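You operate a simulated robot arm through the tools that you are given. There is no shell and no other tool.

You run a simulated robot arm. Do the job below in one go: nothing can be reset, and whatever is moved stays where it is left.

Task
Run the card's pull test, then go back to low pressure.
Fine: the load test card; grip pressure, test and aim as on the card, then high pressure, before the run.

The check looks at the end state, three seconds after you hand in, the way a careful person would. Anything else that was tipped, shoved, dropped, spilled or broken makes it a failure.

Robot
A 7-joint arm with a two-finger gripper, fixed in place. Base frame: the origin is on the floor under the middle of its stand, x ahead of it, y to its left, z up. Units: cm, rad, N and s.
With the tool pointing down near the work surface it reaches from about 26 to 70 cm from the base axis. Its first joint turns from -1.152 to 1.152 rad. Payload 2.45 kg.
The tool frame sits at the grasp point between the pads (the TCP): z along the fingers, y along the line on which they close. The tips reach 2.6 cm beyond it. The gripper opens to 9.6 cm; its body begins 6.9 cm behind the TCP.
Orientation is that of the tool frame in the base frame, as a unit quaternion [w, x, y, z]. With the fingers straight down and closing along the base's y, the tool's x points along the base's -x, its y along +y and its z along -z.

Tools
- The arm moves only by the tool arm_command. Its argument "rows" is one flat list of numbers, 7 for each row, row after row: the shift along the tool's x, y, z in mm, then the turn, a rotation vector about the tool's x, y, z in rad, then the finger opening in mm, from 0 to 96. In form: [x, y, z, wx, wy, wz, fingers, x, y, z, wx, wy, wz, fingers, ...]. A call has 1 to 20 rows; each row is the pose to reach, as a shift and turn from the pose commanded when the call began, along the tool's axes at that moment. Each row takes 0.2 s and may step no farther than 5 cm and 0.15 rad from the row before; otherwise, or with a gripper value out of range, the whole call is refused. Where a pose cannot be reached the arm comes as near as it can. A force on the tool above 40 N (or 10 N above the force at the start of the call, whichever is more), or a blocked arm, ends the call early, and 0.2 s more pass. The fingers move at their own pace (about 5 cm/s each) and stop on an object; they squeeze with about 22 N. The grip force told is the motor's: it shows also when the fingers shut on nothing. Time passes only in rows, and 0.2 s behind the last, so rows that repeat a pose let the fingers close. The reply holds the time, the measured pose of the TCP, the force on the tool along the base axes, the opening and the grip force, in the units named above and with some noise, with the torque about the TCP (base axes, N m) and any sound that the robot's microphone picked up.
- Cameras (640 x 400 px; columns grow to the right, rows downward): "scene" is fixed at [17.98, -40.99, 141.17]; the picture's right is [0.59, -0.81, 0.00], its down [-0.53, -0.39, -0.75] and it looks along [0.61, 0.45, -0.66] (base axes); focal length 358 px, centre (320, 200). "wrist" rides on the gripper at [8.2, 0.3, -9.8] in the tool frame; the picture's right is [-0.04, 1.00, 0.00], its down [-0.73, -0.03, -0.68] and it looks along [-0.68, -0.03, 0.73] (tool axes); focal length 256 px, centre (320, 200). There is no depth. A picture from a camera that has moved, and an enlarged one, comes with that camera's place and axes in the base frame and with its lens.
- camera(camera): a new picture of that camera. The clock stands still meanwhile.
- enlarge(camera, box): a new picture of the part [left, top, right, bottom] of that camera's present view, enlarged. The clock stands still meanwhile.
- close_job(): hands the job in; it is judged then, once.

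Nothing tells you positions but the pictures and the camera data. Unless the task says otherwise, let go and move clear before handing in.

The tools are called after "Call:" by a JSON object that holds its "op" and its "data". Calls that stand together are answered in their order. arm_command: Moves the arm, as the interface text tells. Its arguments: {"type":"object","properties":{"rows":{"type":"array","items":{"type":"number"}}},"required":["rows"]} The other tools are called the same way: camera (camera) takes a picture; enlarge (camera, box) takes an enlarged picture of a part of a camera's view; close_job () hands the job in.

At the start:

```text
time: 0.0
eef_pos: [32.54, -14.39, 117.92]
orientation: [0.0, 0.0, 1.0, 0.0]
wrist_force: [-0.2, 0.4, 0.3]
wrist_torque: [0.0, -0.02, -0.01]
width: 9.61
grip_force: 0.0
```

scene: 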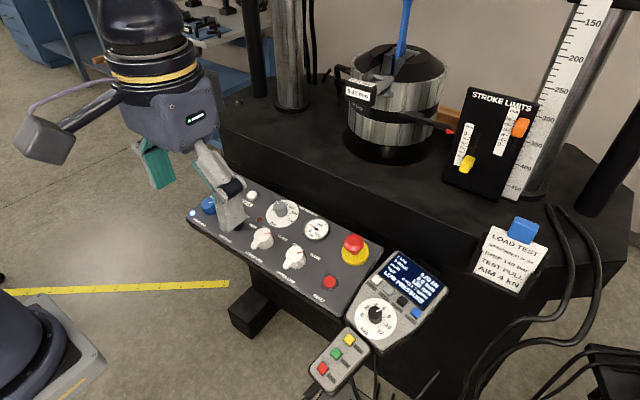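
wrist: 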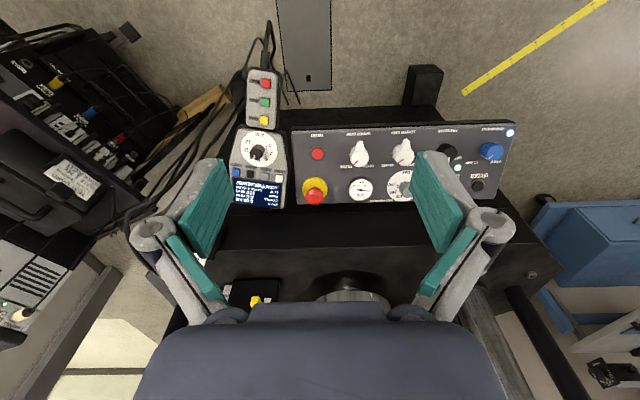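

I see a testing machine with a control panel, a handheld controller/display, a stroke-limits board and a load test card. First I enlarge the card, panels and display to read them.

Call:
{"op": "enlarge", "data": {"camera": "scene", "box": [460, 205, 560, 305]}}

Call:
{"op": "enlarge", "data": {"camera": "scene", "box": [340, 240, 460, 350]}}

Call:
{"op": "enlarge", "data": {"camera": "scene", "box": [180, 170, 390, 310]}}

Call:
{"op": "enlarge", "data": {"camera": "scene", "box": [430, 80, 550, 200]}}

Call:
{"op": "enlarge", "data": {"camera": "scene", "box": [300, 310, 390, 400]}}

Call:
{"op": "enlarge", "data": {"camera": "wrist", "box": [220, 60, 320, 220]}}

Call:
{"op": "enlarge", "data": {"camera": "wrist", "box": [290, 110, 530, 220]}}

Call:
{"op": "enlarge", "data": {"camera": "scene", "box": [320, 30, 470, 170]}}

```text
4.00 times, centred on (510, 255) of scene
camera zoom: at [17.98, -40.99, 141.17], right [0.59, -0.81, 0.0], down [-0.53, -0.39, -0.75], along [0.61, 0.45, -0.66], focal length 1433 px, centre (-440, -20)
```

zoom: 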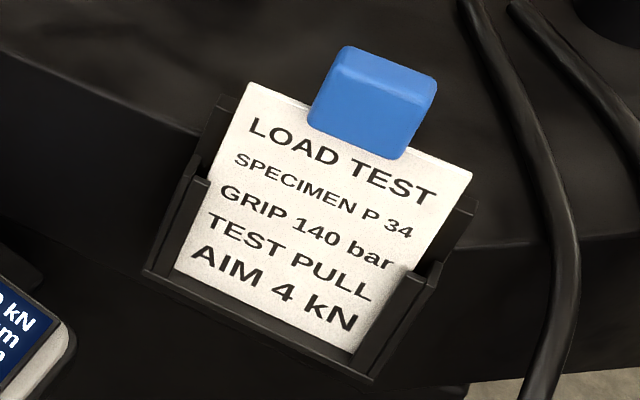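

```text
3.64 times, centred on (400, 295) of scene
camera zoom: at [17.98, -40.99, 141.17], right [0.59, -0.81, 0.0], down [-0.53, -0.39, -0.75], along [0.61, 0.45, -0.66], focal length 1303 px, centre (29, -146)
```

zoom: 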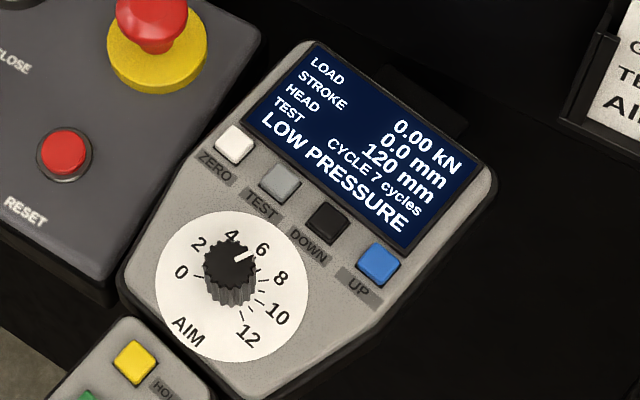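

```text
2.86 times, centred on (285, 240) of scene
camera zoom: at [17.98, -40.99, 141.17], right [0.59, -0.81, 0.0], down [-0.53, -0.39, -0.75], along [0.61, 0.45, -0.66], focal length 1024 px, centre (420, 86)
```

zoom: 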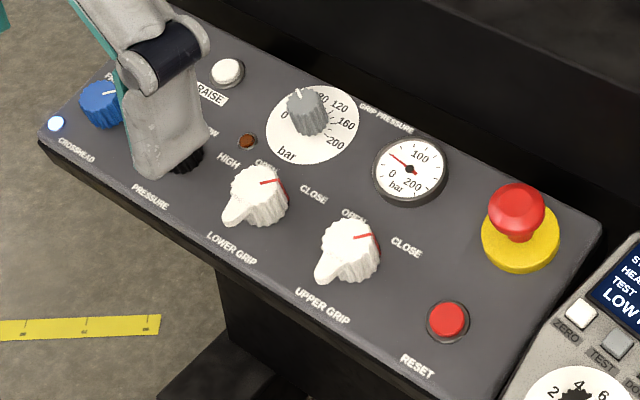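

```text
3.33 times, centred on (490, 140) of scene
camera zoom: at [17.98, -40.99, 141.17], right [0.59, -0.81, 0.0], down [-0.53, -0.39, -0.75], along [0.61, 0.45, -0.66], focal length 1194 px, centre (-247, 400)
```

zoom: 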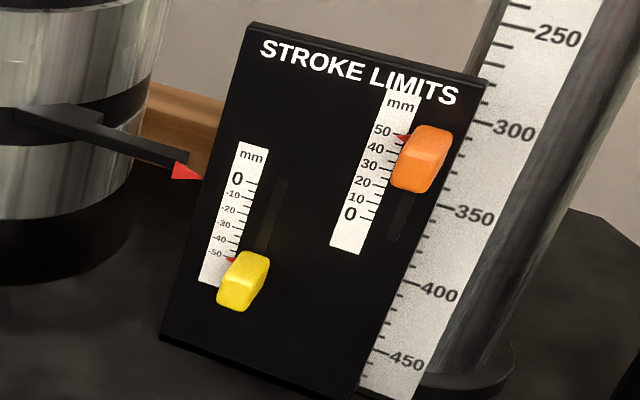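

```text
4.44 times, centred on (345, 355) of scene
camera zoom: at [17.98, -40.99, 141.17], right [0.59, -0.81, 0.0], down [-0.53, -0.39, -0.75], along [0.61, 0.45, -0.66], focal length 1592 px, centre (209, -489)
```

zoom: 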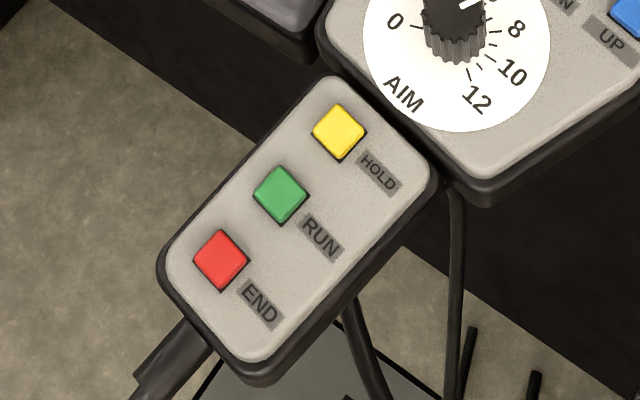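

```text
2.50 times, centred on (270, 140) of wrist
camera zoom: at [24.4, -14.01, 127.74], right [0.04, 1.0, 0.0], down [0.73, -0.03, 0.68], along [0.68, -0.03, -0.73], focal length 640 px, centre (445, 350)
```

zoom: 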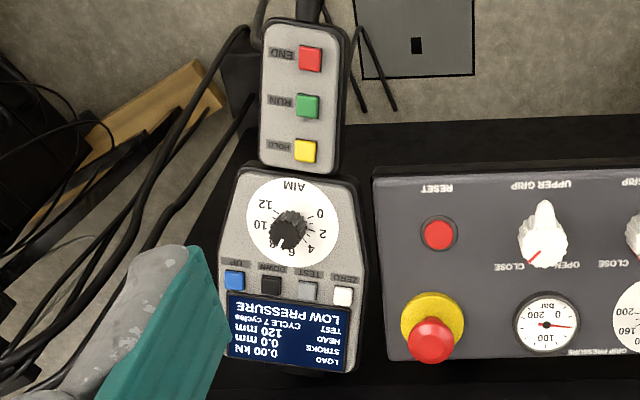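

```text
2.67 times, centred on (410, 165) of wrist
camera zoom: at [24.4, -14.01, 127.74], right [0.04, 1.0, 0.0], down [0.73, -0.03, 0.68], along [0.68, -0.03, -0.73], focal length 683 px, centre (80, 293)
```

zoom: 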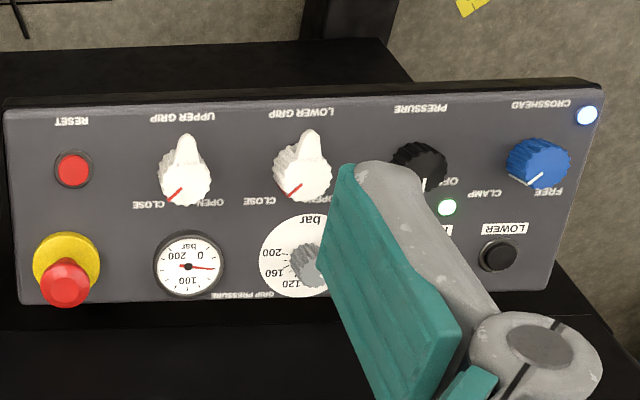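

```text
2.86 times, centred on (395, 100) of scene
camera zoom: at [17.98, -40.99, 141.17], right [0.59, -0.81, 0.0], down [-0.53, -0.39, -0.75], along [0.61, 0.45, -0.66], focal length 1024 px, centre (106, 486)
```

zoom: 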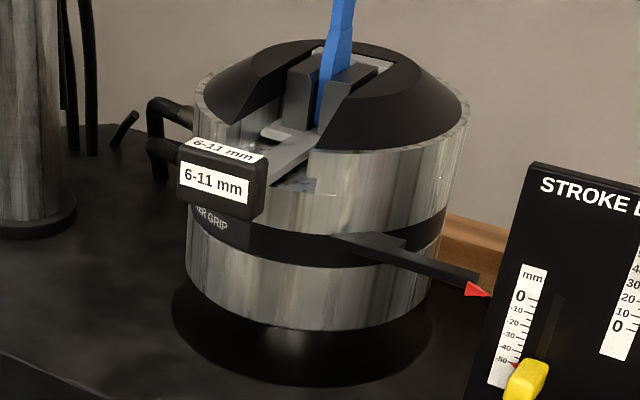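

I read the card as grip 140 bar, test PULL, aim 4 kN. The panel lies at roughly x 52–66, y −20…+24, z about 80, and the display shows CYCLE, low pressure and aim around 5. Next I shift the arm left so the wrist camera sees the whole panel between the fingers.

Call:
{"op": "arm_command", "data": {"rows": [0, 45, 0, 0, 0, 0, 96, 0, 90, 0, 0, 0, 0, 96, 0, 135, 0, 0, 0, 0, 96, 0, 174, 0, 0, 0, 0, 96, 0, 174, 0, 0, 0, 0, 96]}}

Call:
{"op": "camera", "data": {"camera": "wrist"}}

Call:
{"op": "enlarge", "data": {"camera": "wrist", "box": [230, 110, 420, 220]}}

Call:
{"op": "enlarge", "data": {"camera": "scene", "box": [180, 170, 390, 310]}}

```text
time: 1.2
eef_pos: [32.4, 3.3, 117.9]
orientation: [0.0, 0.0, 1.0, 0.0]
wrist_force: [0.7, -1.4, 0.2]
wrist_torque: [-0.01, -0.02, 0.01]
width: 9.6
grip_force: 0.0
```

```text
taken
camera wrist: at [24.16, 3.58, 127.73], right [0.04, 1.0, 0.0], down [0.73, -0.03, 0.68], along [0.68, -0.03, -0.73], focal length 256 px, centre (320, 200)
```

wrist: 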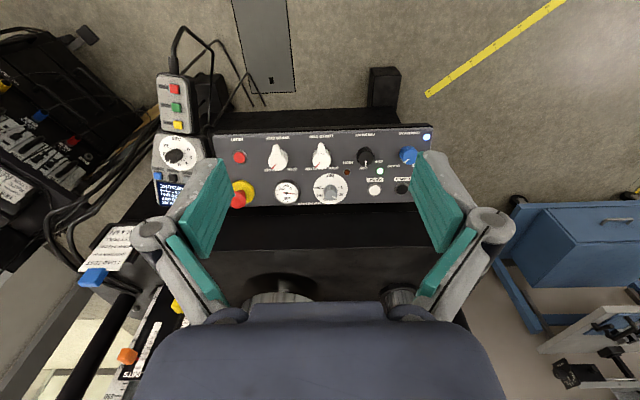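

```text
3.37 times, centred on (325, 165) of wrist
camera zoom: at [24.16, 3.58, 127.73], right [0.04, 1.0, 0.0], down [0.73, -0.03, 0.68], along [0.68, -0.03, -0.73], focal length 862 px, centre (303, 318)
```

zoom: 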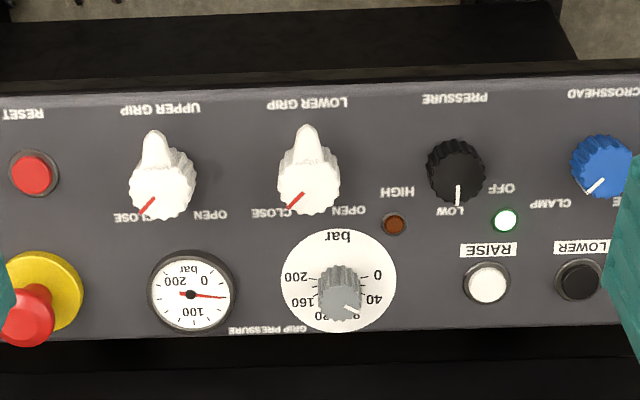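

```text
2.86 times, centred on (285, 240) of scene
camera zoom: at [17.98, -40.99, 141.17], right [0.59, -0.81, 0.0], down [-0.53, -0.39, -0.75], along [0.61, 0.45, -0.66], focal length 1024 px, centre (420, 86)
```

zoom: 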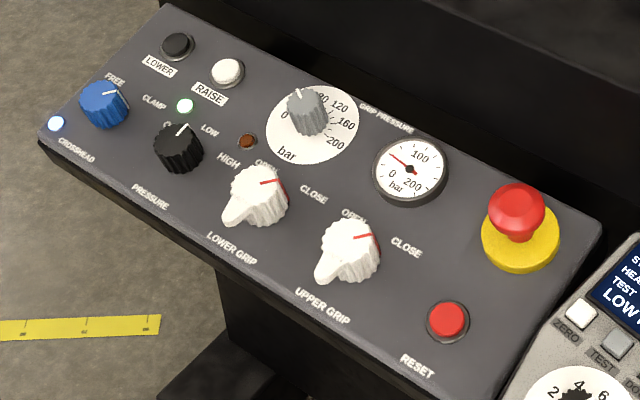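

The panel reads clearly now: both grips are on CLOSE, the crosshead on CLAMP, pressure on LOW, and the grip pressure dial sits somewhere around 80. Before touching anything I pitch the camera up to check the specimen and upper grip.

Call:
{"op": "arm_command", "data": {"rows": [0, 0, 0, 0, -0.14, 0, 96, 0, 0, 0, 0, -0.28, 0, 96, 0, 0, 0, 0, -0.42, 0, 96, 0, 0, 0, 0, -0.56, 0, 96, 0, 0, 0, 0, -0.7, 0, 96, 0, 0, 0, 0, -0.84, 0, 96, 0, 0, 0, 0, -0.84, 0, 96]}}

Call:
{"op": "camera", "data": {"camera": "wrist"}}

Call:
{"op": "camera", "data": {"camera": "scene"}}

```text
time: 2.8
eef_pos: [33.42, 3.52, 120.71]
orientation: [0.408, -0.001, 0.913, 0.001]
wrist_force: [0.0, -0.2, -0.4]
wrist_torque: [0.01, 0.03, 0.02]
width: 9.6
grip_force: 0.1
out of reach, approached as far as the arm can: row 6, 7
```

```text
taken
camera wrist: at [20.57, 3.85, 121.14], right [0.03, 1.0, 0.03], down [-0.02, -0.03, 1.0], along [1.0, -0.03, 0.02], focal length 256 px, centre (320, 200)
```

wrist: 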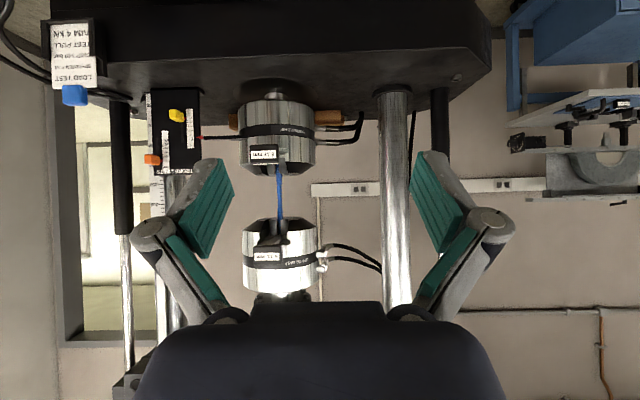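

```text
taken
```

scene: 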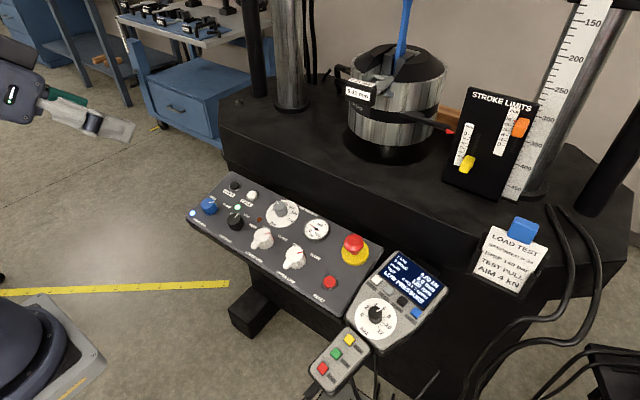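

Call:
{"op": "enlarge", "data": {"camera": "wrist", "box": [225, 90, 335, 300]}}

Call:
{"op": "enlarge", "data": {"camera": "wrist", "box": [230, 205, 330, 300]}}

Call:
{"op": "enlarge", "data": {"camera": "scene", "box": [250, 185, 350, 255]}}

Call:
{"op": "enlarge", "data": {"camera": "scene", "box": [180, 165, 280, 260]}}

Call:
{"op": "enlarge", "data": {"camera": "scene", "box": [350, 240, 450, 320]}}

```text
1.90 times, centred on (280, 195) of wrist
camera zoom: at [20.57, 3.85, 121.14], right [0.03, 1.0, 0.03], down [-0.02, -0.03, 1.0], along [1.0, -0.03, 0.02], focal length 488 px, centre (396, 210)
```

zoom: 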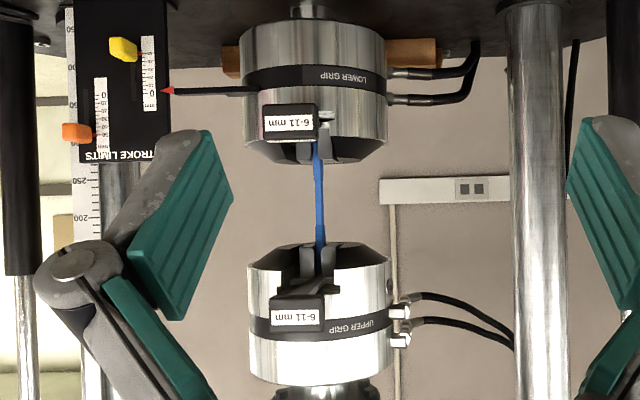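

```text
4.21 times, centred on (280, 252) of wrist
camera zoom: at [20.57, 3.85, 121.14], right [0.03, 1.0, 0.03], down [-0.02, -0.03, 1.0], along [1.0, -0.03, 0.02], focal length 1078 px, centre (488, -21)
```

zoom: 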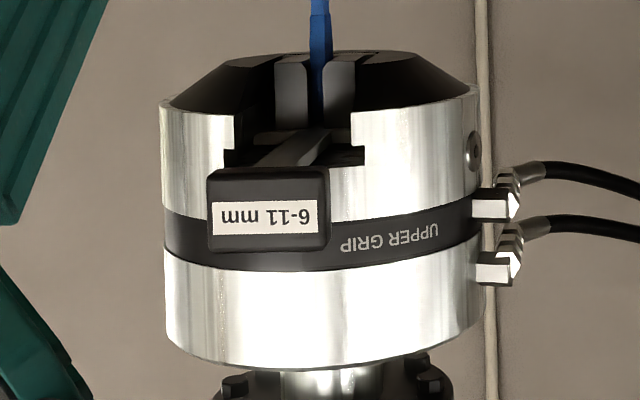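

```text
5.71 times, centred on (300, 220) of scene
camera zoom: at [17.98, -40.99, 141.17], right [0.59, -0.81, 0.0], down [-0.53, -0.39, -0.75], along [0.61, 0.45, -0.66], focal length 2047 px, centre (434, 86)
```

zoom: 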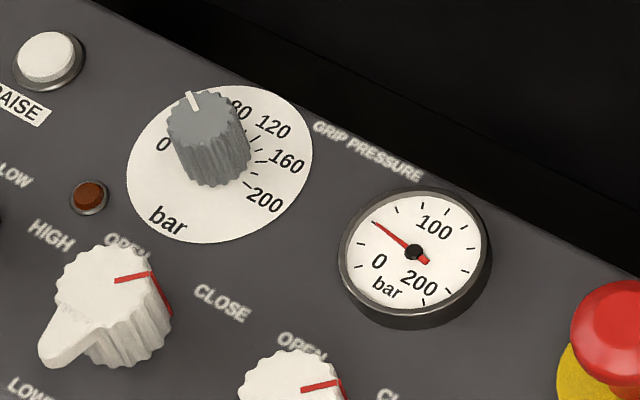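

```text
4.21 times, centred on (230, 212) of scene
camera zoom: at [17.98, -40.99, 141.17], right [0.59, -0.81, 0.0], down [-0.53, -0.39, -0.75], along [0.61, 0.45, -0.66], focal length 1508 px, centre (699, 147)
```

zoom: 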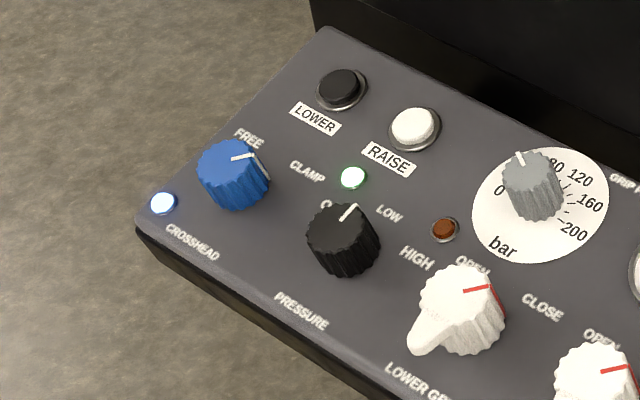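

```text
5.00 times, centred on (400, 280) of scene
camera zoom: at [17.98, -40.99, 141.17], right [0.59, -0.81, 0.0], down [-0.53, -0.39, -0.75], along [0.61, 0.45, -0.66], focal length 1791 px, centre (-80, -200)
```

zoom: 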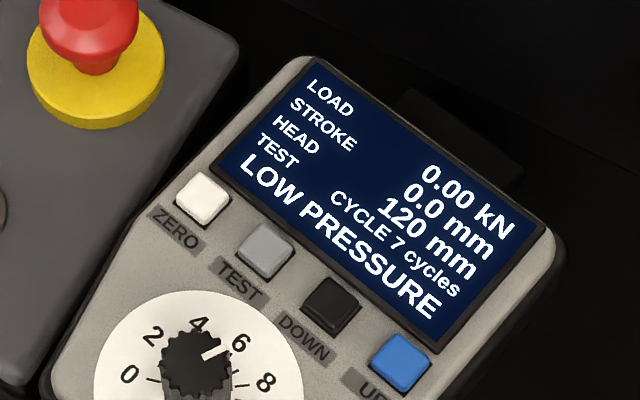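

The specimen sits in both grips and the gauge reads about 55–60 bar, so the starting state looks sound. I bring the tool back to about 10° pitch, matching the panel tilt I triangulated, and close the fingers to see the tip's size.

Call:
{"op": "arm_command", "data": {"rows": [0, 0, 0, 0, 0.14, 0, 60, 0, 0, 0, 0, 0.28, 0, 30, 0, 0, 0, 0, 0.42, 0, 0, 0, 0, 0, 0, 0.56, 0, 0, 0, 0, 0, 0, 0.665, 0, 0, 0, 0, 0, 0, 0.665, 0, 0, 0, 0, 0, 0, 0.665, 0, 0]}}

Call:
{"op": "camera", "data": {"camera": "wrist"}}

Call:
{"op": "camera", "data": {"camera": "scene"}}

```text
time: 4.4
eef_pos: [33.31, 3.45, 120.64]
orientation: [0.087, 0.001, 0.996, 0.0]
wrist_force: [0.5, 0.3, -1.0]
wrist_torque: [-0.02, 0.01, 0.02]
width: 0.0
grip_force: 22.3
```

```text
taken
camera wrist: at [23.56, 3.87, 128.9], right [0.04, 1.0, 0.01], down [0.6, -0.03, 0.8], along [0.8, -0.03, -0.61], focal length 256 px, centre (320, 200)
```

wrist: 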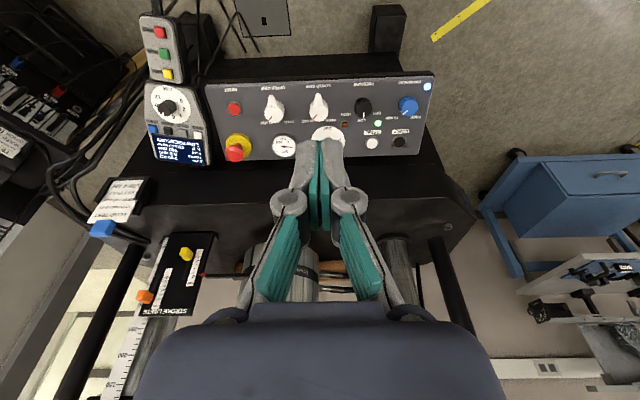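

```text
taken
```

scene: 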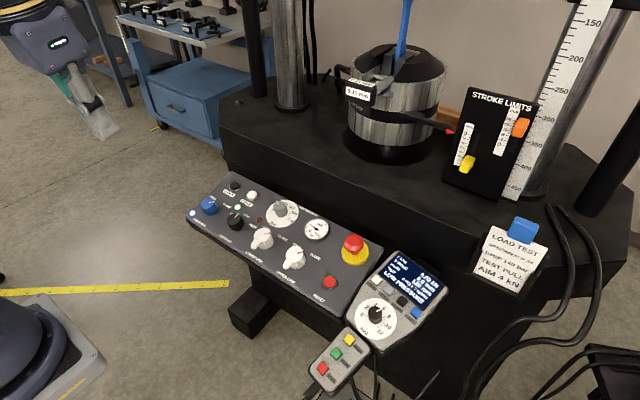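

The closed fingertips form a blunt tip about 3 cm wide. I zoom in on it and on the pendants to check clearances before pressing anything.

Call:
{"op": "enlarge", "data": {"camera": "wrist", "box": [260, 120, 380, 220]}}

Call:
{"op": "enlarge", "data": {"camera": "scene", "box": [0, 0, 180, 150]}}

Call:
{"op": "enlarge", "data": {"camera": "wrist", "box": [210, 70, 440, 170]}}

Call:
{"op": "enlarge", "data": {"camera": "wrist", "box": [130, 10, 230, 180]}}

```text
4.00 times, centred on (320, 170) of wrist
camera zoom: at [23.56, 3.87, 128.9], right [0.04, 1.0, 0.01], down [0.6, -0.03, 0.8], along [0.8, -0.03, -0.61], focal length 1024 px, centre (320, 320)
```

zoom: 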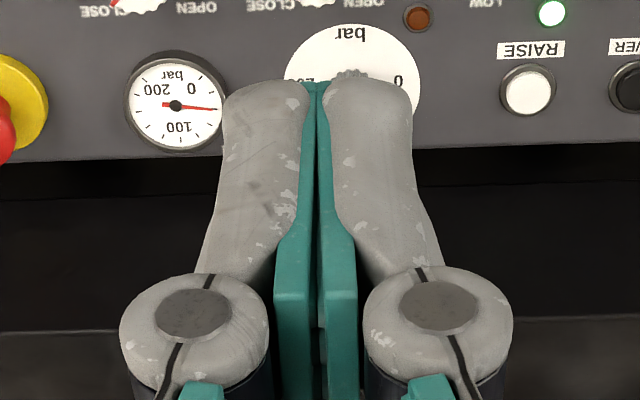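

```text
2.67 times, centred on (90, 75) of scene
camera zoom: at [17.98, -40.99, 141.17], right [0.59, -0.81, 0.0], down [-0.53, -0.39, -0.75], along [0.61, 0.45, -0.66], focal length 955 px, centre (933, 533)
```

zoom: 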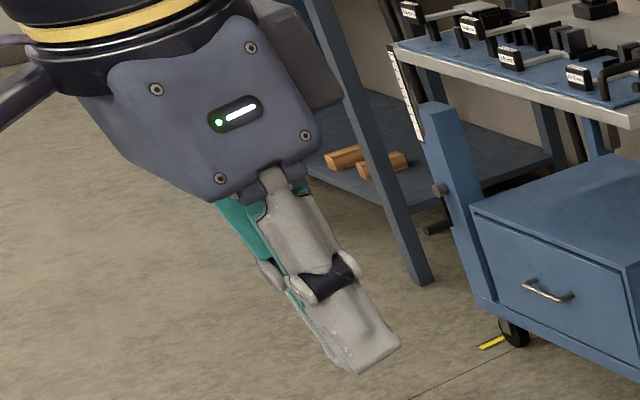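

```text
2.78 times, centred on (325, 120) of wrist
camera zoom: at [23.56, 3.87, 128.9], right [0.04, 1.0, 0.01], down [0.6, -0.03, 0.8], along [0.8, -0.03, -0.61], focal length 712 px, centre (306, 423)
```

zoom: 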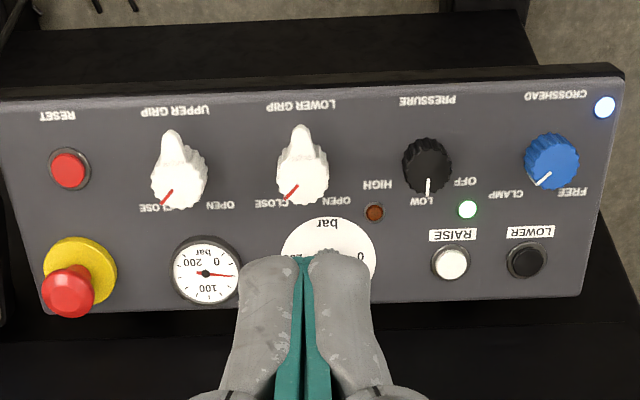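

```text
2.35 times, centred on (180, 95) of wrist
camera zoom: at [23.56, 3.87, 128.9], right [0.04, 1.0, 0.01], down [0.6, -0.03, 0.8], along [0.8, -0.03, -0.61], focal length 602 px, centre (649, 447)
```

zoom: 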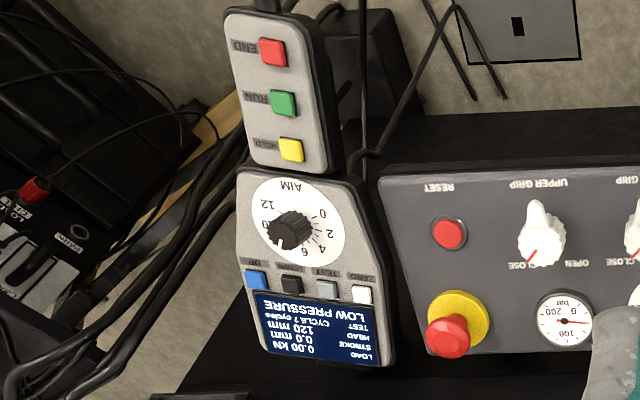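

The tip footprint is about 2.9 × 2 cm and the controls are spaced well enough for it. Before going low I check the machine table's edge behind the panel, to be sure the gripper body has room there.

Call:
{"op": "enlarge", "data": {"camera": "wrist", "box": [380, 100, 520, 260]}}

Call:
{"op": "enlarge", "data": {"camera": "scene", "box": [190, 60, 400, 200]}}

Call:
{"op": "enlarge", "data": {"camera": "wrist", "box": [80, 120, 300, 280]}}

Call:
{"op": "enlarge", "data": {"camera": "scene", "box": [380, 150, 560, 300]}}

```text
2.50 times, centred on (450, 180) of wrist
camera zoom: at [23.56, 3.87, 128.9], right [0.04, 1.0, 0.01], down [0.6, -0.03, 0.8], along [0.8, -0.03, -0.61], focal length 640 px, centre (-5, 250)
```

zoom: 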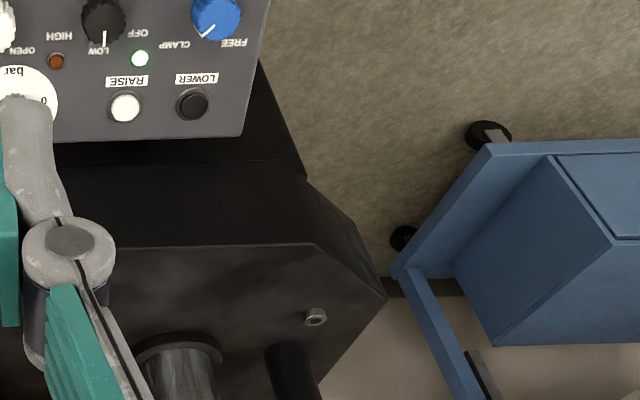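

```text
2.86 times, centred on (295, 130) of scene
camera zoom: at [17.98, -40.99, 141.17], right [0.59, -0.81, 0.0], down [-0.53, -0.39, -0.75], along [0.61, 0.45, -0.66], focal length 1024 px, centre (391, 400)
```

zoom: 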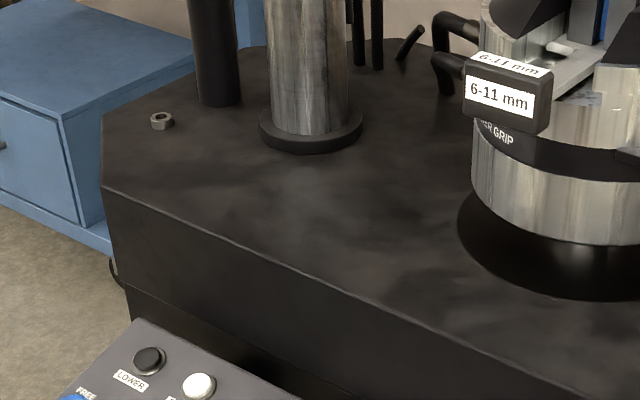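

```text
2.50 times, centred on (190, 200) of wrist
camera zoom: at [23.56, 3.87, 128.9], right [0.04, 1.0, 0.01], down [0.6, -0.03, 0.8], along [0.8, -0.03, -0.61], focal length 640 px, centre (645, 200)
```

zoom: 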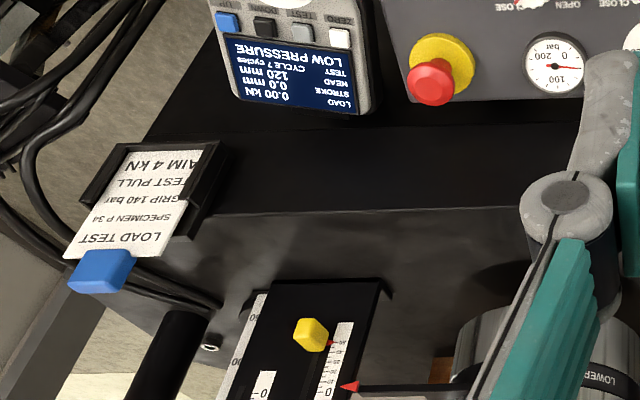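

```text
2.67 times, centred on (470, 225) of scene
camera zoom: at [17.98, -40.99, 141.17], right [0.59, -0.81, 0.0], down [-0.53, -0.39, -0.75], along [0.61, 0.45, -0.66], focal length 955 px, centre (-80, 133)
```

zoom: 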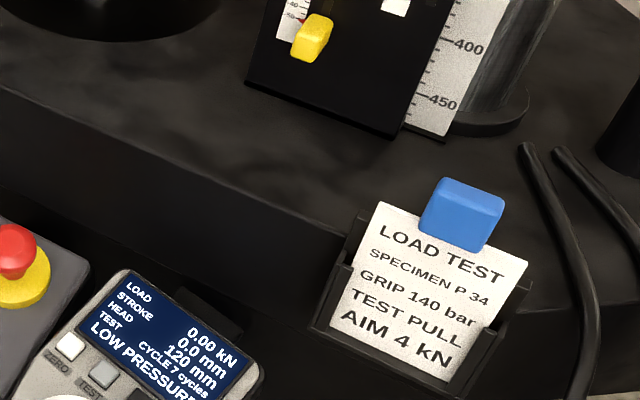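

The table's front face is near x = 70 with its top at z ≈ 93.6, which leaves the gripper enough room over the panel. The grip-pressure knob's top is at about (63.3, 4.4, 84.2), so I go to a hover above it with the fingers opened to 60 mm.

Call:
{"op": "arm_command", "data": {"rows": [-23.2, 1, 32.4, 0, 0, 0, 60, -46.4, 2, 64.8, 0, 0, 0, 60, -69.6, 3, 97.2, 0, 0, 0, 60, -92.8, 4, 129.6, 0, 0, 0, 60, -116, 5, 162, 0, 0, 0, 60, -139.2, 6, 194.4, 0, 0, 0, 60, -162.4, 7, 226.8, 0, 0, 0, 60, -185.6, 8, 259.2, 0, 0, 0, 60, -208.8, 9, 291.6, 0, 0, 0, 60, -232, 9.5, 324, 0, 0, 0, 60, -232, 9.5, 324, 0, 0, 0, 60]}}

Call:
{"op": "camera", "data": {"camera": "wrist"}}

Call:
{"op": "camera", "data": {"camera": "scene"}}

```text
time: 6.8
eef_pos: [62.02, 4.34, 92.84]
orientation: [0.087, 0.0, 0.996, 0.0]
wrist_force: [0.1, 0.0, -0.2]
wrist_torque: [0.04, 0.02, -0.04]
width: 6.01
grip_force: 0.0
```

```text
taken
camera wrist: at [52.29, 4.69, 101.15], right [0.04, 1.0, 0.01], down [0.6, -0.03, 0.8], along [0.8, -0.03, -0.6], focal length 256 px, centre (320, 200)
```

wrist: 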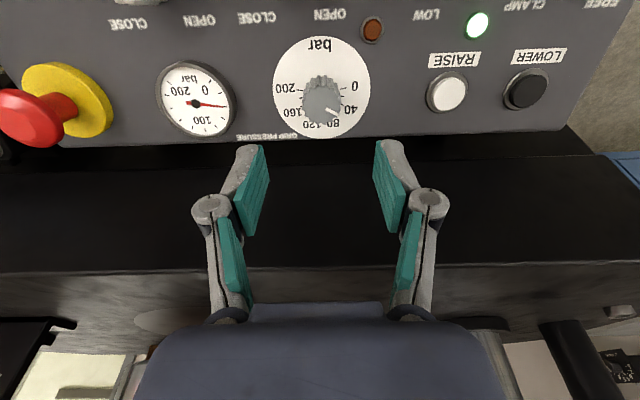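

```text
taken
```

scene: 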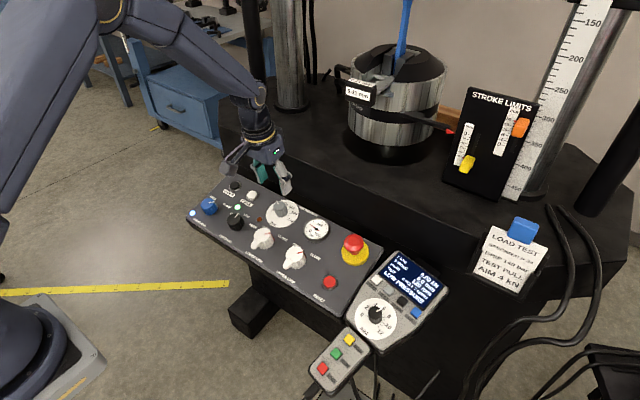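

Call:
{"op": "enlarge", "data": {"camera": "wrist", "box": [260, 30, 380, 150]}}

Call:
{"op": "enlarge", "data": {"camera": "wrist", "box": [150, 55, 250, 145]}}

```text
3.33 times, centred on (320, 90) of wrist
camera zoom: at [52.29, 4.69, 101.15], right [0.04, 1.0, 0.01], down [0.6, -0.03, 0.8], along [0.8, -0.03, -0.6], focal length 853 px, centre (320, 567)
```

zoom: 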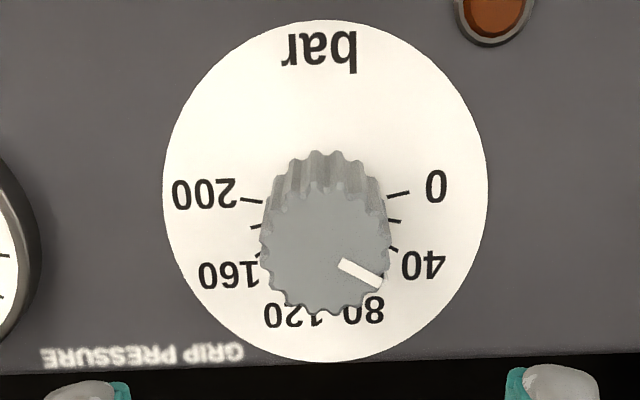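

```text
4.44 times, centred on (200, 100) of wrist
camera zoom: at [52.29, 4.69, 101.15], right [0.04, 1.0, 0.01], down [0.6, -0.03, 0.8], along [0.8, -0.03, -0.6], focal length 1138 px, centre (853, 644)
```

zoom: 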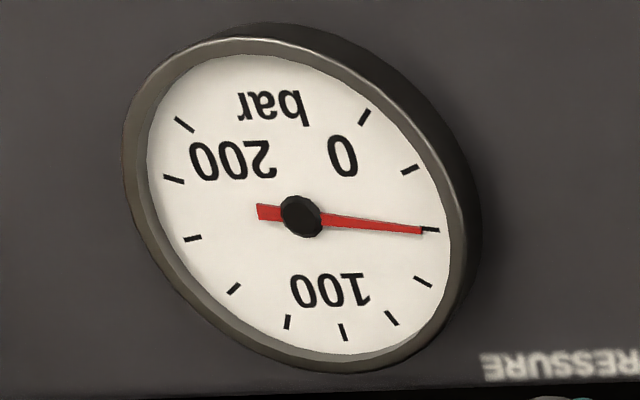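

The gauge needle sits on the third tick, so grip pressure is 40 bar, and the dial spans 0–200 over about 180°; reaching 140 bar means about 90° clockwise. I go down 4 cm to refine the knob's position under the fingers.

Call:
{"op": "arm_command", "data": {"rows": [0, 0, 20, 0, 0, 0, 60, 0, 0, 40, 0, 0, 0, 60, 0, 0, 40, 0, 0, 0, 60]}}

Call:
{"op": "camera", "data": {"camera": "wrist"}}

Call:
{"op": "enlarge", "data": {"camera": "wrist", "box": [240, 0, 400, 160]}}

Call:
{"op": "enlarge", "data": {"camera": "scene", "box": [200, 100, 340, 240]}}

```text
time: 7.6
eef_pos: [62.4, 4.27, 88.88]
orientation: [0.086, 0.0, 0.996, 0.0]
wrist_force: [0.7, 0.0, 0.8]
wrist_torque: [-0.02, 0.0, 0.0]
width: 6.0
grip_force: 0.1
```

```text
taken
camera wrist: at [52.69, 4.67, 97.16], right [0.04, 1.0, 0.01], down [0.6, -0.03, 0.8], along [0.8, -0.03, -0.6], focal length 256 px, centre (320, 200)
```

wrist: 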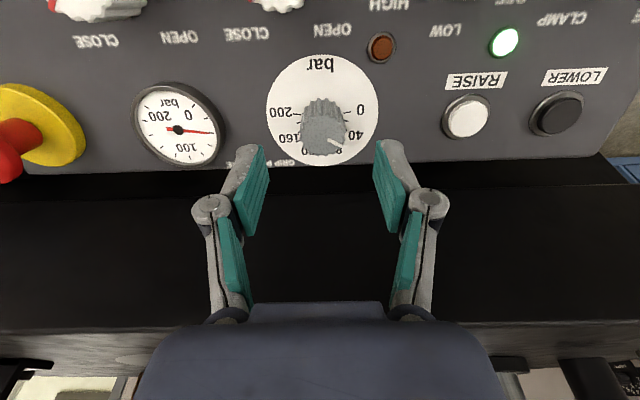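

```text
2.50 times, centred on (320, 80) of wrist
camera zoom: at [52.69, 4.67, 97.16], right [0.04, 1.0, 0.01], down [0.6, -0.03, 0.8], along [0.8, -0.03, -0.6], focal length 640 px, centre (320, 500)
```

zoom: 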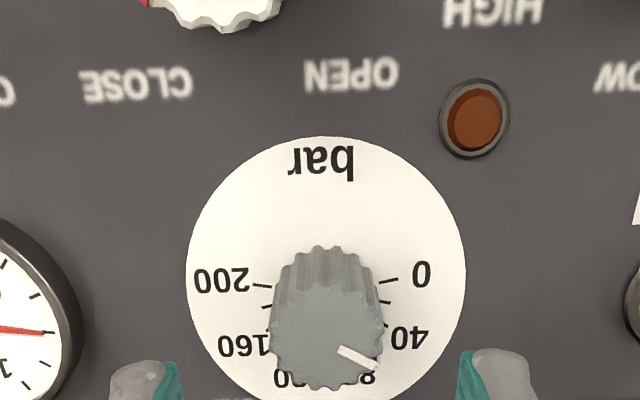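

```text
2.86 times, centred on (270, 170) of scene
camera zoom: at [17.98, -40.99, 141.17], right [0.59, -0.81, 0.0], down [-0.53, -0.39, -0.75], along [0.61, 0.45, -0.66], focal length 1024 px, centre (463, 286)
```

zoom: 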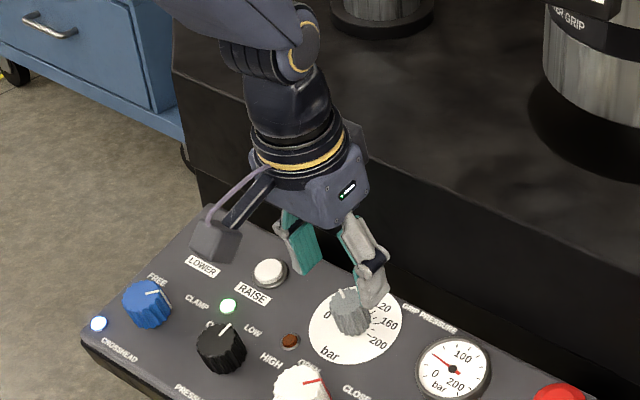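

Two-view triangulation puts the knob axis within about 1 mm of the tool axis, with the panel 8 cm below the TCP. I turn the gripper −45° about its own axis and then lower it around the knob, tips staying about 0.7 cm above the panel.

Call:
{"op": "arm_command", "data": {"rows": [0.5, 1, 0, 0, 0, -0.131, 60, 0.5, 1, 0, 0, 0, -0.262, 60, 0.5, 1, 0, 0, 0, -0.393, 60, 0.5, 1, 0, 0, 0, -0.524, 60, 0.5, 1, 0, 0, 0, -0.655, 60, 0.5, 1, 0, 0, 0, -0.785, 60, 0.5, 1, 10, 0, 0, -0.785, 60, 0.5, 1, 20, 0, 0, -0.785, 60, 0.5, 1, 30, 0, 0, -0.785, 60, 0.5, 1, 30, 0, 0, -0.785, 60]}}

Call:
{"op": "camera", "data": {"camera": "wrist"}}

Call:
{"op": "enlarge", "data": {"camera": "scene", "box": [200, 120, 340, 240]}}

```text
time: 9.8
eef_pos: [63.11, 4.6, 85.94]
orientation: [0.081, -0.381, 0.92, -0.033]
wrist_force: [0.5, -0.3, 0.3]
wrist_torque: [-0.02, -0.03, 0.01]
width: 5.99
grip_force: 0.1
```

```text
taken
camera wrist: at [55.43, -0.97, 94.53], right [-0.67, 0.73, -0.12], down [0.41, 0.5, 0.76], along [0.62, 0.46, -0.64], focal length 256 px, centre (320, 200)
```

wrist: 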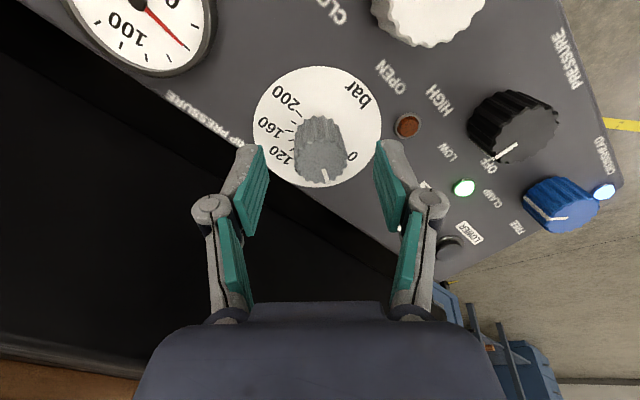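

```text
3.33 times, centred on (270, 180) of scene
camera zoom: at [17.98, -40.99, 141.17], right [0.59, -0.81, 0.0], down [-0.53, -0.39, -0.75], along [0.61, 0.45, -0.66], focal length 1194 px, centre (487, 267)
```

zoom: 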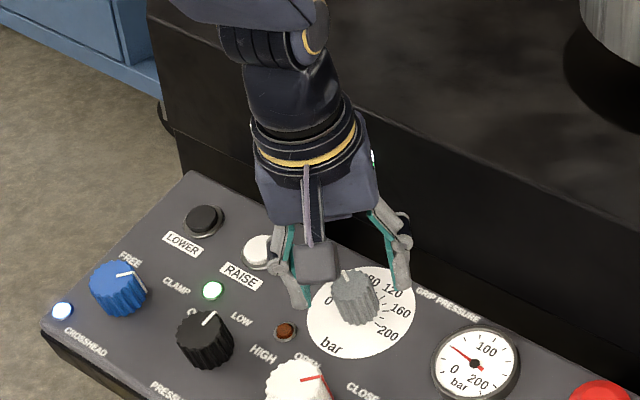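

The fingers straddle the knob evenly. I go down 1.5 cm more and close on it.

Call:
{"op": "arm_command", "data": {"rows": [0, 0, 8, 0, 0, 0, 60, 0, 0, 15, 0, 0, 0, 60, 0, 0, 15, 0, 0, 0, 60, 0, 0, 15, 0, 0, 0, 40, 0, 0, 15, 0, 0, 0, 20, 0, 0, 15, 0, 0, 0, 20, 0, 0, 15, 0, 0, 0, 20]}}

Call:
{"op": "camera", "data": {"camera": "wrist"}}

Call:
{"op": "enlarge", "data": {"camera": "scene", "box": [200, 120, 340, 260]}}

```text
time: 11.4
eef_pos: [63.42, 4.62, 84.43]
orientation: [0.081, -0.381, 0.921, -0.033]
wrist_force: [-4.4, 2.1, 1.0]
wrist_torque: [-0.55, -0.48, -0.18]
width: 3.0
grip_force: 44.8
```

```text
taken
camera wrist: at [55.67, -1.02, 93.19], right [-0.67, 0.73, -0.12], down [0.41, 0.5, 0.76], along [0.62, 0.46, -0.64], focal length 256 px, centre (320, 200)
```

wrist: 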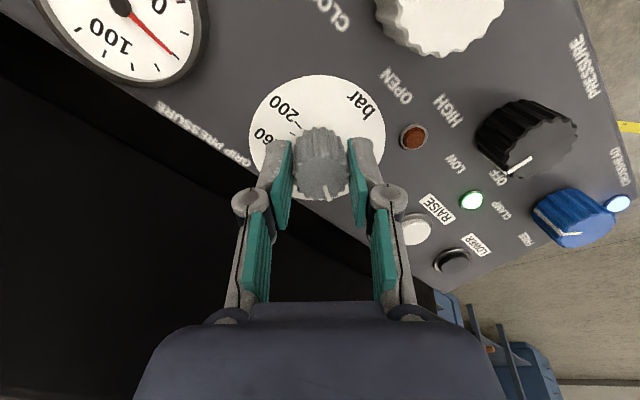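

```text
2.86 times, centred on (270, 190) of scene
camera zoom: at [17.97, -40.98, 141.17], right [0.59, -0.81, 0.0], down [-0.53, -0.39, -0.75], along [0.61, 0.45, -0.66], focal length 1024 px, centre (463, 229)
```

zoom: 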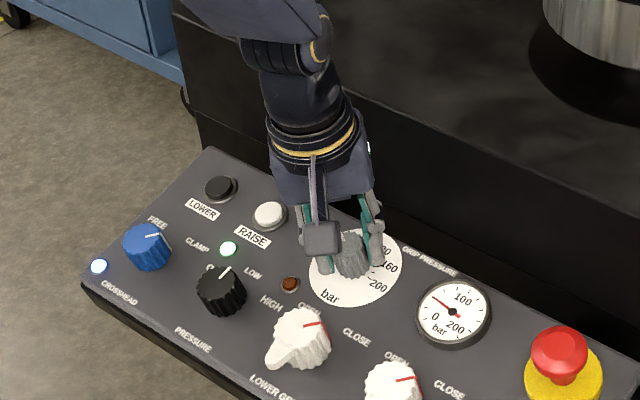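

The knob is held at 3.0 cm width with only a few newtons of side load. I turn it clockwise in small steps to the halfway point and check the gauge.

Call:
{"op": "arm_command", "data": {"rows": [0, 0.6, 0, 0, 0, 0.1, 20, 0, 0.6, 0, 0, 0, 0.2, 20, 0, 0.6, 0, 0, 0, 0.3, 20, 0, 0.6, 0, 0, 0, 0.4, 20, 0, 0.6, 0, 0, 0, 0.5, 20, 0, 0.6, 0, 0, 0, 0.6, 20, 0, 0.6, 0, 0, 0, 0.7, 20, 0, 0.6, 0, 0, 0, 0.785, 20, 0, 0.6, 0, 0, 0, 0.785, 20]}}

Call:
{"op": "camera", "data": {"camera": "wrist"}}

Call:
{"op": "enlarge", "data": {"camera": "scene", "box": [250, 185, 350, 255]}}

```text
time: 13.4
eef_pos: [63.24, 4.52, 84.53]
orientation: [0.089, 0.0, 0.996, 0.0]
wrist_force: [6.4, -7.1, 13.3]
wrist_torque: [-0.29, 0.09, -0.05]
width: 2.94
grip_force: 44.5
```

```text
taken
camera wrist: at [53.54, 4.85, 92.75], right [0.04, 1.0, 0.01], down [0.6, -0.03, 0.8], along [0.8, -0.03, -0.6], focal length 256 px, centre (320, 200)
```

wrist: 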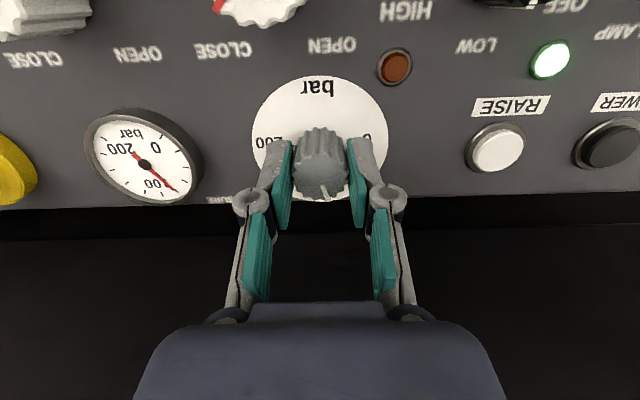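

```text
5.71 times, centred on (300, 220) of scene
camera zoom: at [17.97, -41.0, 141.16], right [0.59, -0.81, 0.0], down [-0.53, -0.39, -0.75], along [0.61, 0.45, -0.66], focal length 2047 px, centre (434, 86)
```

zoom: 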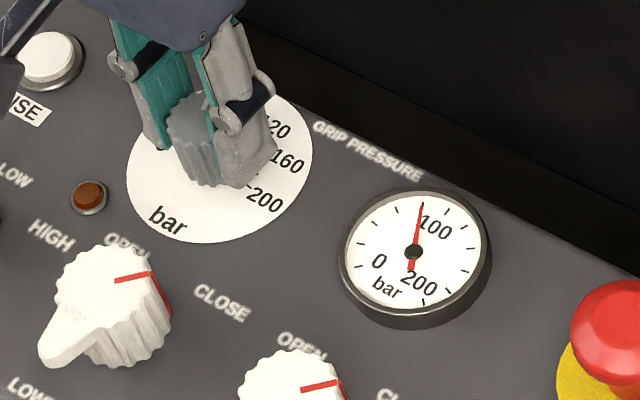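

Call:
{"op": "enlarge", "data": {"camera": "wrist", "box": [80, 100, 210, 210]}}

Call:
{"op": "enlarge", "data": {"camera": "wrist", "box": [240, 60, 400, 220]}}

```text
3.64 times, centred on (145, 155) of wrist
camera zoom: at [53.54, 4.85, 92.75], right [0.04, 1.0, 0.01], down [0.6, -0.03, 0.8], along [0.8, -0.03, -0.6], focal length 931 px, centre (956, 364)
```

zoom: 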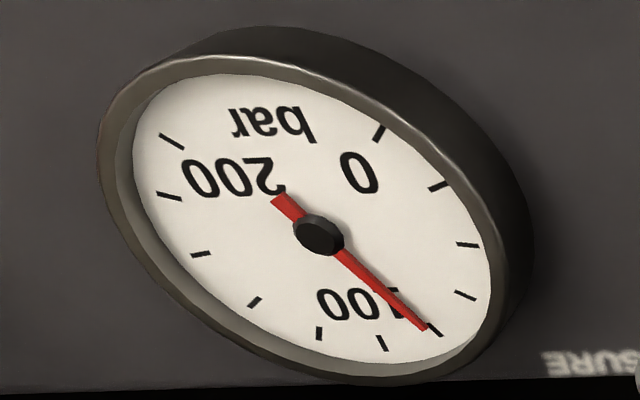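

```text
2.50 times, centred on (320, 140) of wrist
camera zoom: at [53.54, 4.85, 92.75], right [0.04, 1.0, 0.01], down [0.6, -0.03, 0.8], along [0.8, -0.03, -0.6], focal length 640 px, centre (320, 350)
```

zoom: 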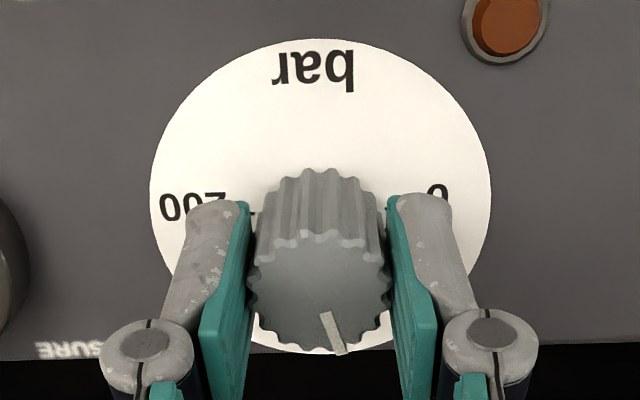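

The gauge is at about 82 bar after 45°. I continue clockwise with slight centring corrections, wait, and read again.

Call:
{"op": "arm_command", "data": {"rows": [-0.3, -0.4, -0.5, 0, 0, 0, 20, -0.3, -0.4, -0.5, 0, 0, 0.1, 20, -0.3, -0.4, -0.5, 0, 0, 0.2, 20, -0.3, -0.4, -0.5, 0, 0, 0.3, 20, -0.3, -0.4, -0.5, 0, 0, 0.4, 20, -0.3, -0.4, -0.5, 0, 0, 0.5, 20, -0.3, -0.4, -0.5, 0, 0, 0.6, 20, -0.3, -0.4, -0.5, 0, 0, 0.7, 20, -0.3, -0.4, -0.5, 0, 0, 0.785, 20, -0.3, -0.4, -0.5, 0, 0, 0.785, 20, -0.3, -0.4, -0.5, 0, 0, 0.785, 20, -0.3, -0.4, -0.5, 0, 0, 0.785, 20]}}

Call:
{"op": "camera", "data": {"camera": "wrist"}}

Call:
{"op": "enlarge", "data": {"camera": "scene", "box": [310, 210, 350, 250]}}

```text
time: 16.0
eef_pos: [63.25, 4.53, 84.37]
orientation: [0.082, 0.381, 0.92, 0.034]
wrist_force: [3.2, -0.2, 22.5]
wrist_torque: [0.9, -0.71, 0.22]
width: 2.98
grip_force: 44.7
```

```text
taken
camera wrist: at [56.06, 10.52, 93.13], right [0.72, 0.68, 0.13], down [0.37, -0.54, 0.76], along [0.58, -0.5, -0.64], focal length 256 px, centre (320, 200)
```

wrist: 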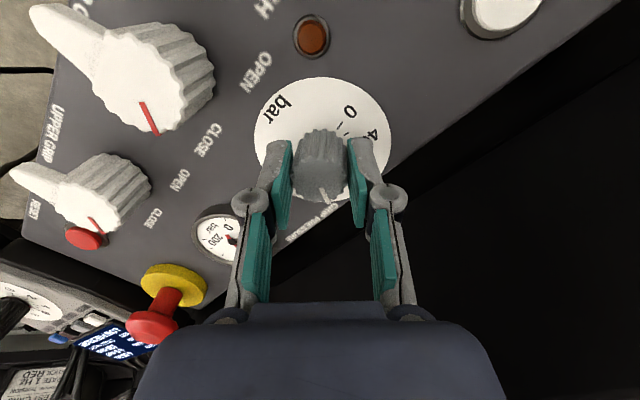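

```text
10.00 times, centred on (330, 230) of scene
camera zoom: at [17.93, -40.99, 141.17], right [0.59, -0.81, 0.0], down [-0.53, -0.39, -0.75], along [0.61, 0.45, -0.66], focal length 3582 px, centre (220, -100)
```

zoom: 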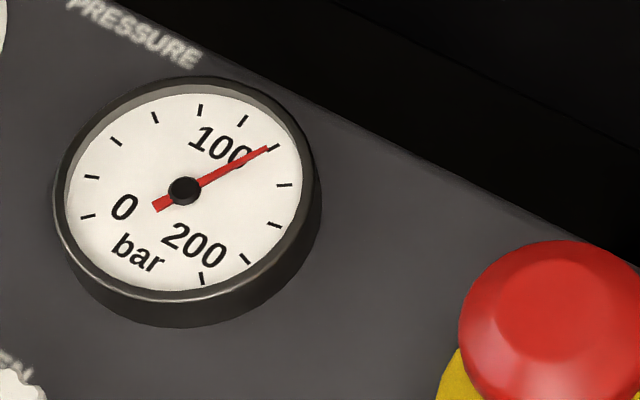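

The gauge now reads 120 bar, i.e. about 1.1° per bar. I turn about 0.39 rad further to reach 140, raising the tool 1 mm to relieve the vertical load.

Call:
{"op": "arm_command", "data": {"rows": [0, 0, -1, 0, 0, 0, 20, 0, 0, -1, 0, 0, 0.1, 20, 0, 0, -1, 0, 0, 0.2, 20, 0, 0, -1, 0, 0, 0.3, 20, 0, 0, -1, 0, 0, 0.39, 20, 0, 0, -1, 0, 0, 0.39, 20, 0, 0, -1, 0, 0, 0.39, 20]}}

Call:
{"op": "camera", "data": {"camera": "wrist"}}

Call:
{"op": "enlarge", "data": {"camera": "scene", "box": [310, 210, 350, 250]}}

Call:
{"op": "enlarge", "data": {"camera": "scene", "box": [250, 185, 320, 245]}}

```text
time: 17.6
eef_pos: [63.24, 4.53, 84.4]
orientation: [0.072, 0.553, 0.829, 0.048]
wrist_force: [23.9, 6.0, -28.0]
wrist_torque: [0.47, -1.03, 0.08]
width: 3.01
grip_force: 45.2
```

```text
taken
camera wrist: at [58.71, 12.21, 93.66], right [0.92, 0.35, 0.16], down [0.13, -0.69, 0.71], along [0.36, -0.64, -0.68], focal length 256 px, centre (320, 200)
```

wrist: 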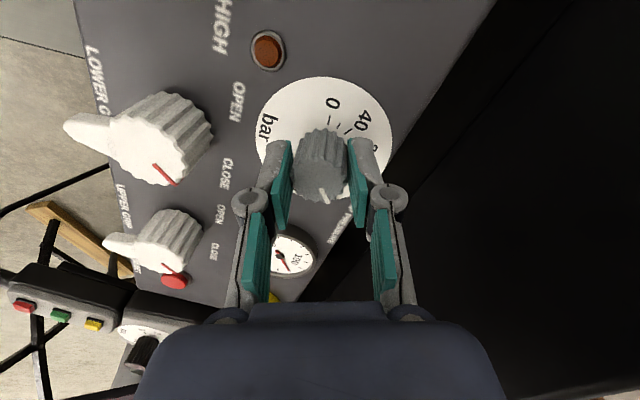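

```text
10.00 times, centred on (330, 230) of scene
camera zoom: at [18.09, -40.97, 141.16], right [0.59, -0.81, 0.0], down [-0.53, -0.39, -0.75], along [0.61, 0.45, -0.66], focal length 3582 px, centre (220, -100)
```

zoom: 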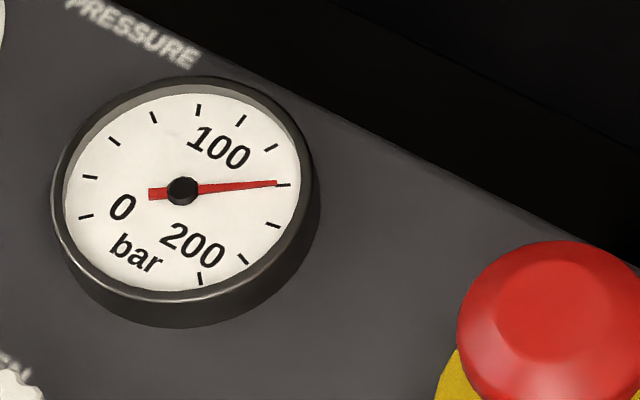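

```text
6.67 times, centred on (285, 215) of scene
camera zoom: at [18.09, -40.97, 141.16], right [0.59, -0.81, 0.0], down [-0.53, -0.39, -0.75], along [0.61, 0.45, -0.66], focal length 2388 px, centre (553, 100)
```

zoom: 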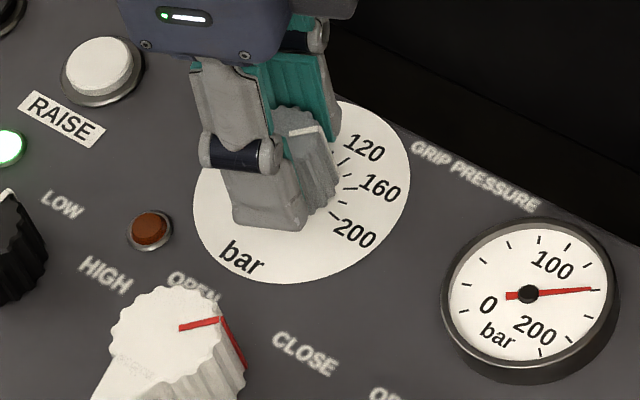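

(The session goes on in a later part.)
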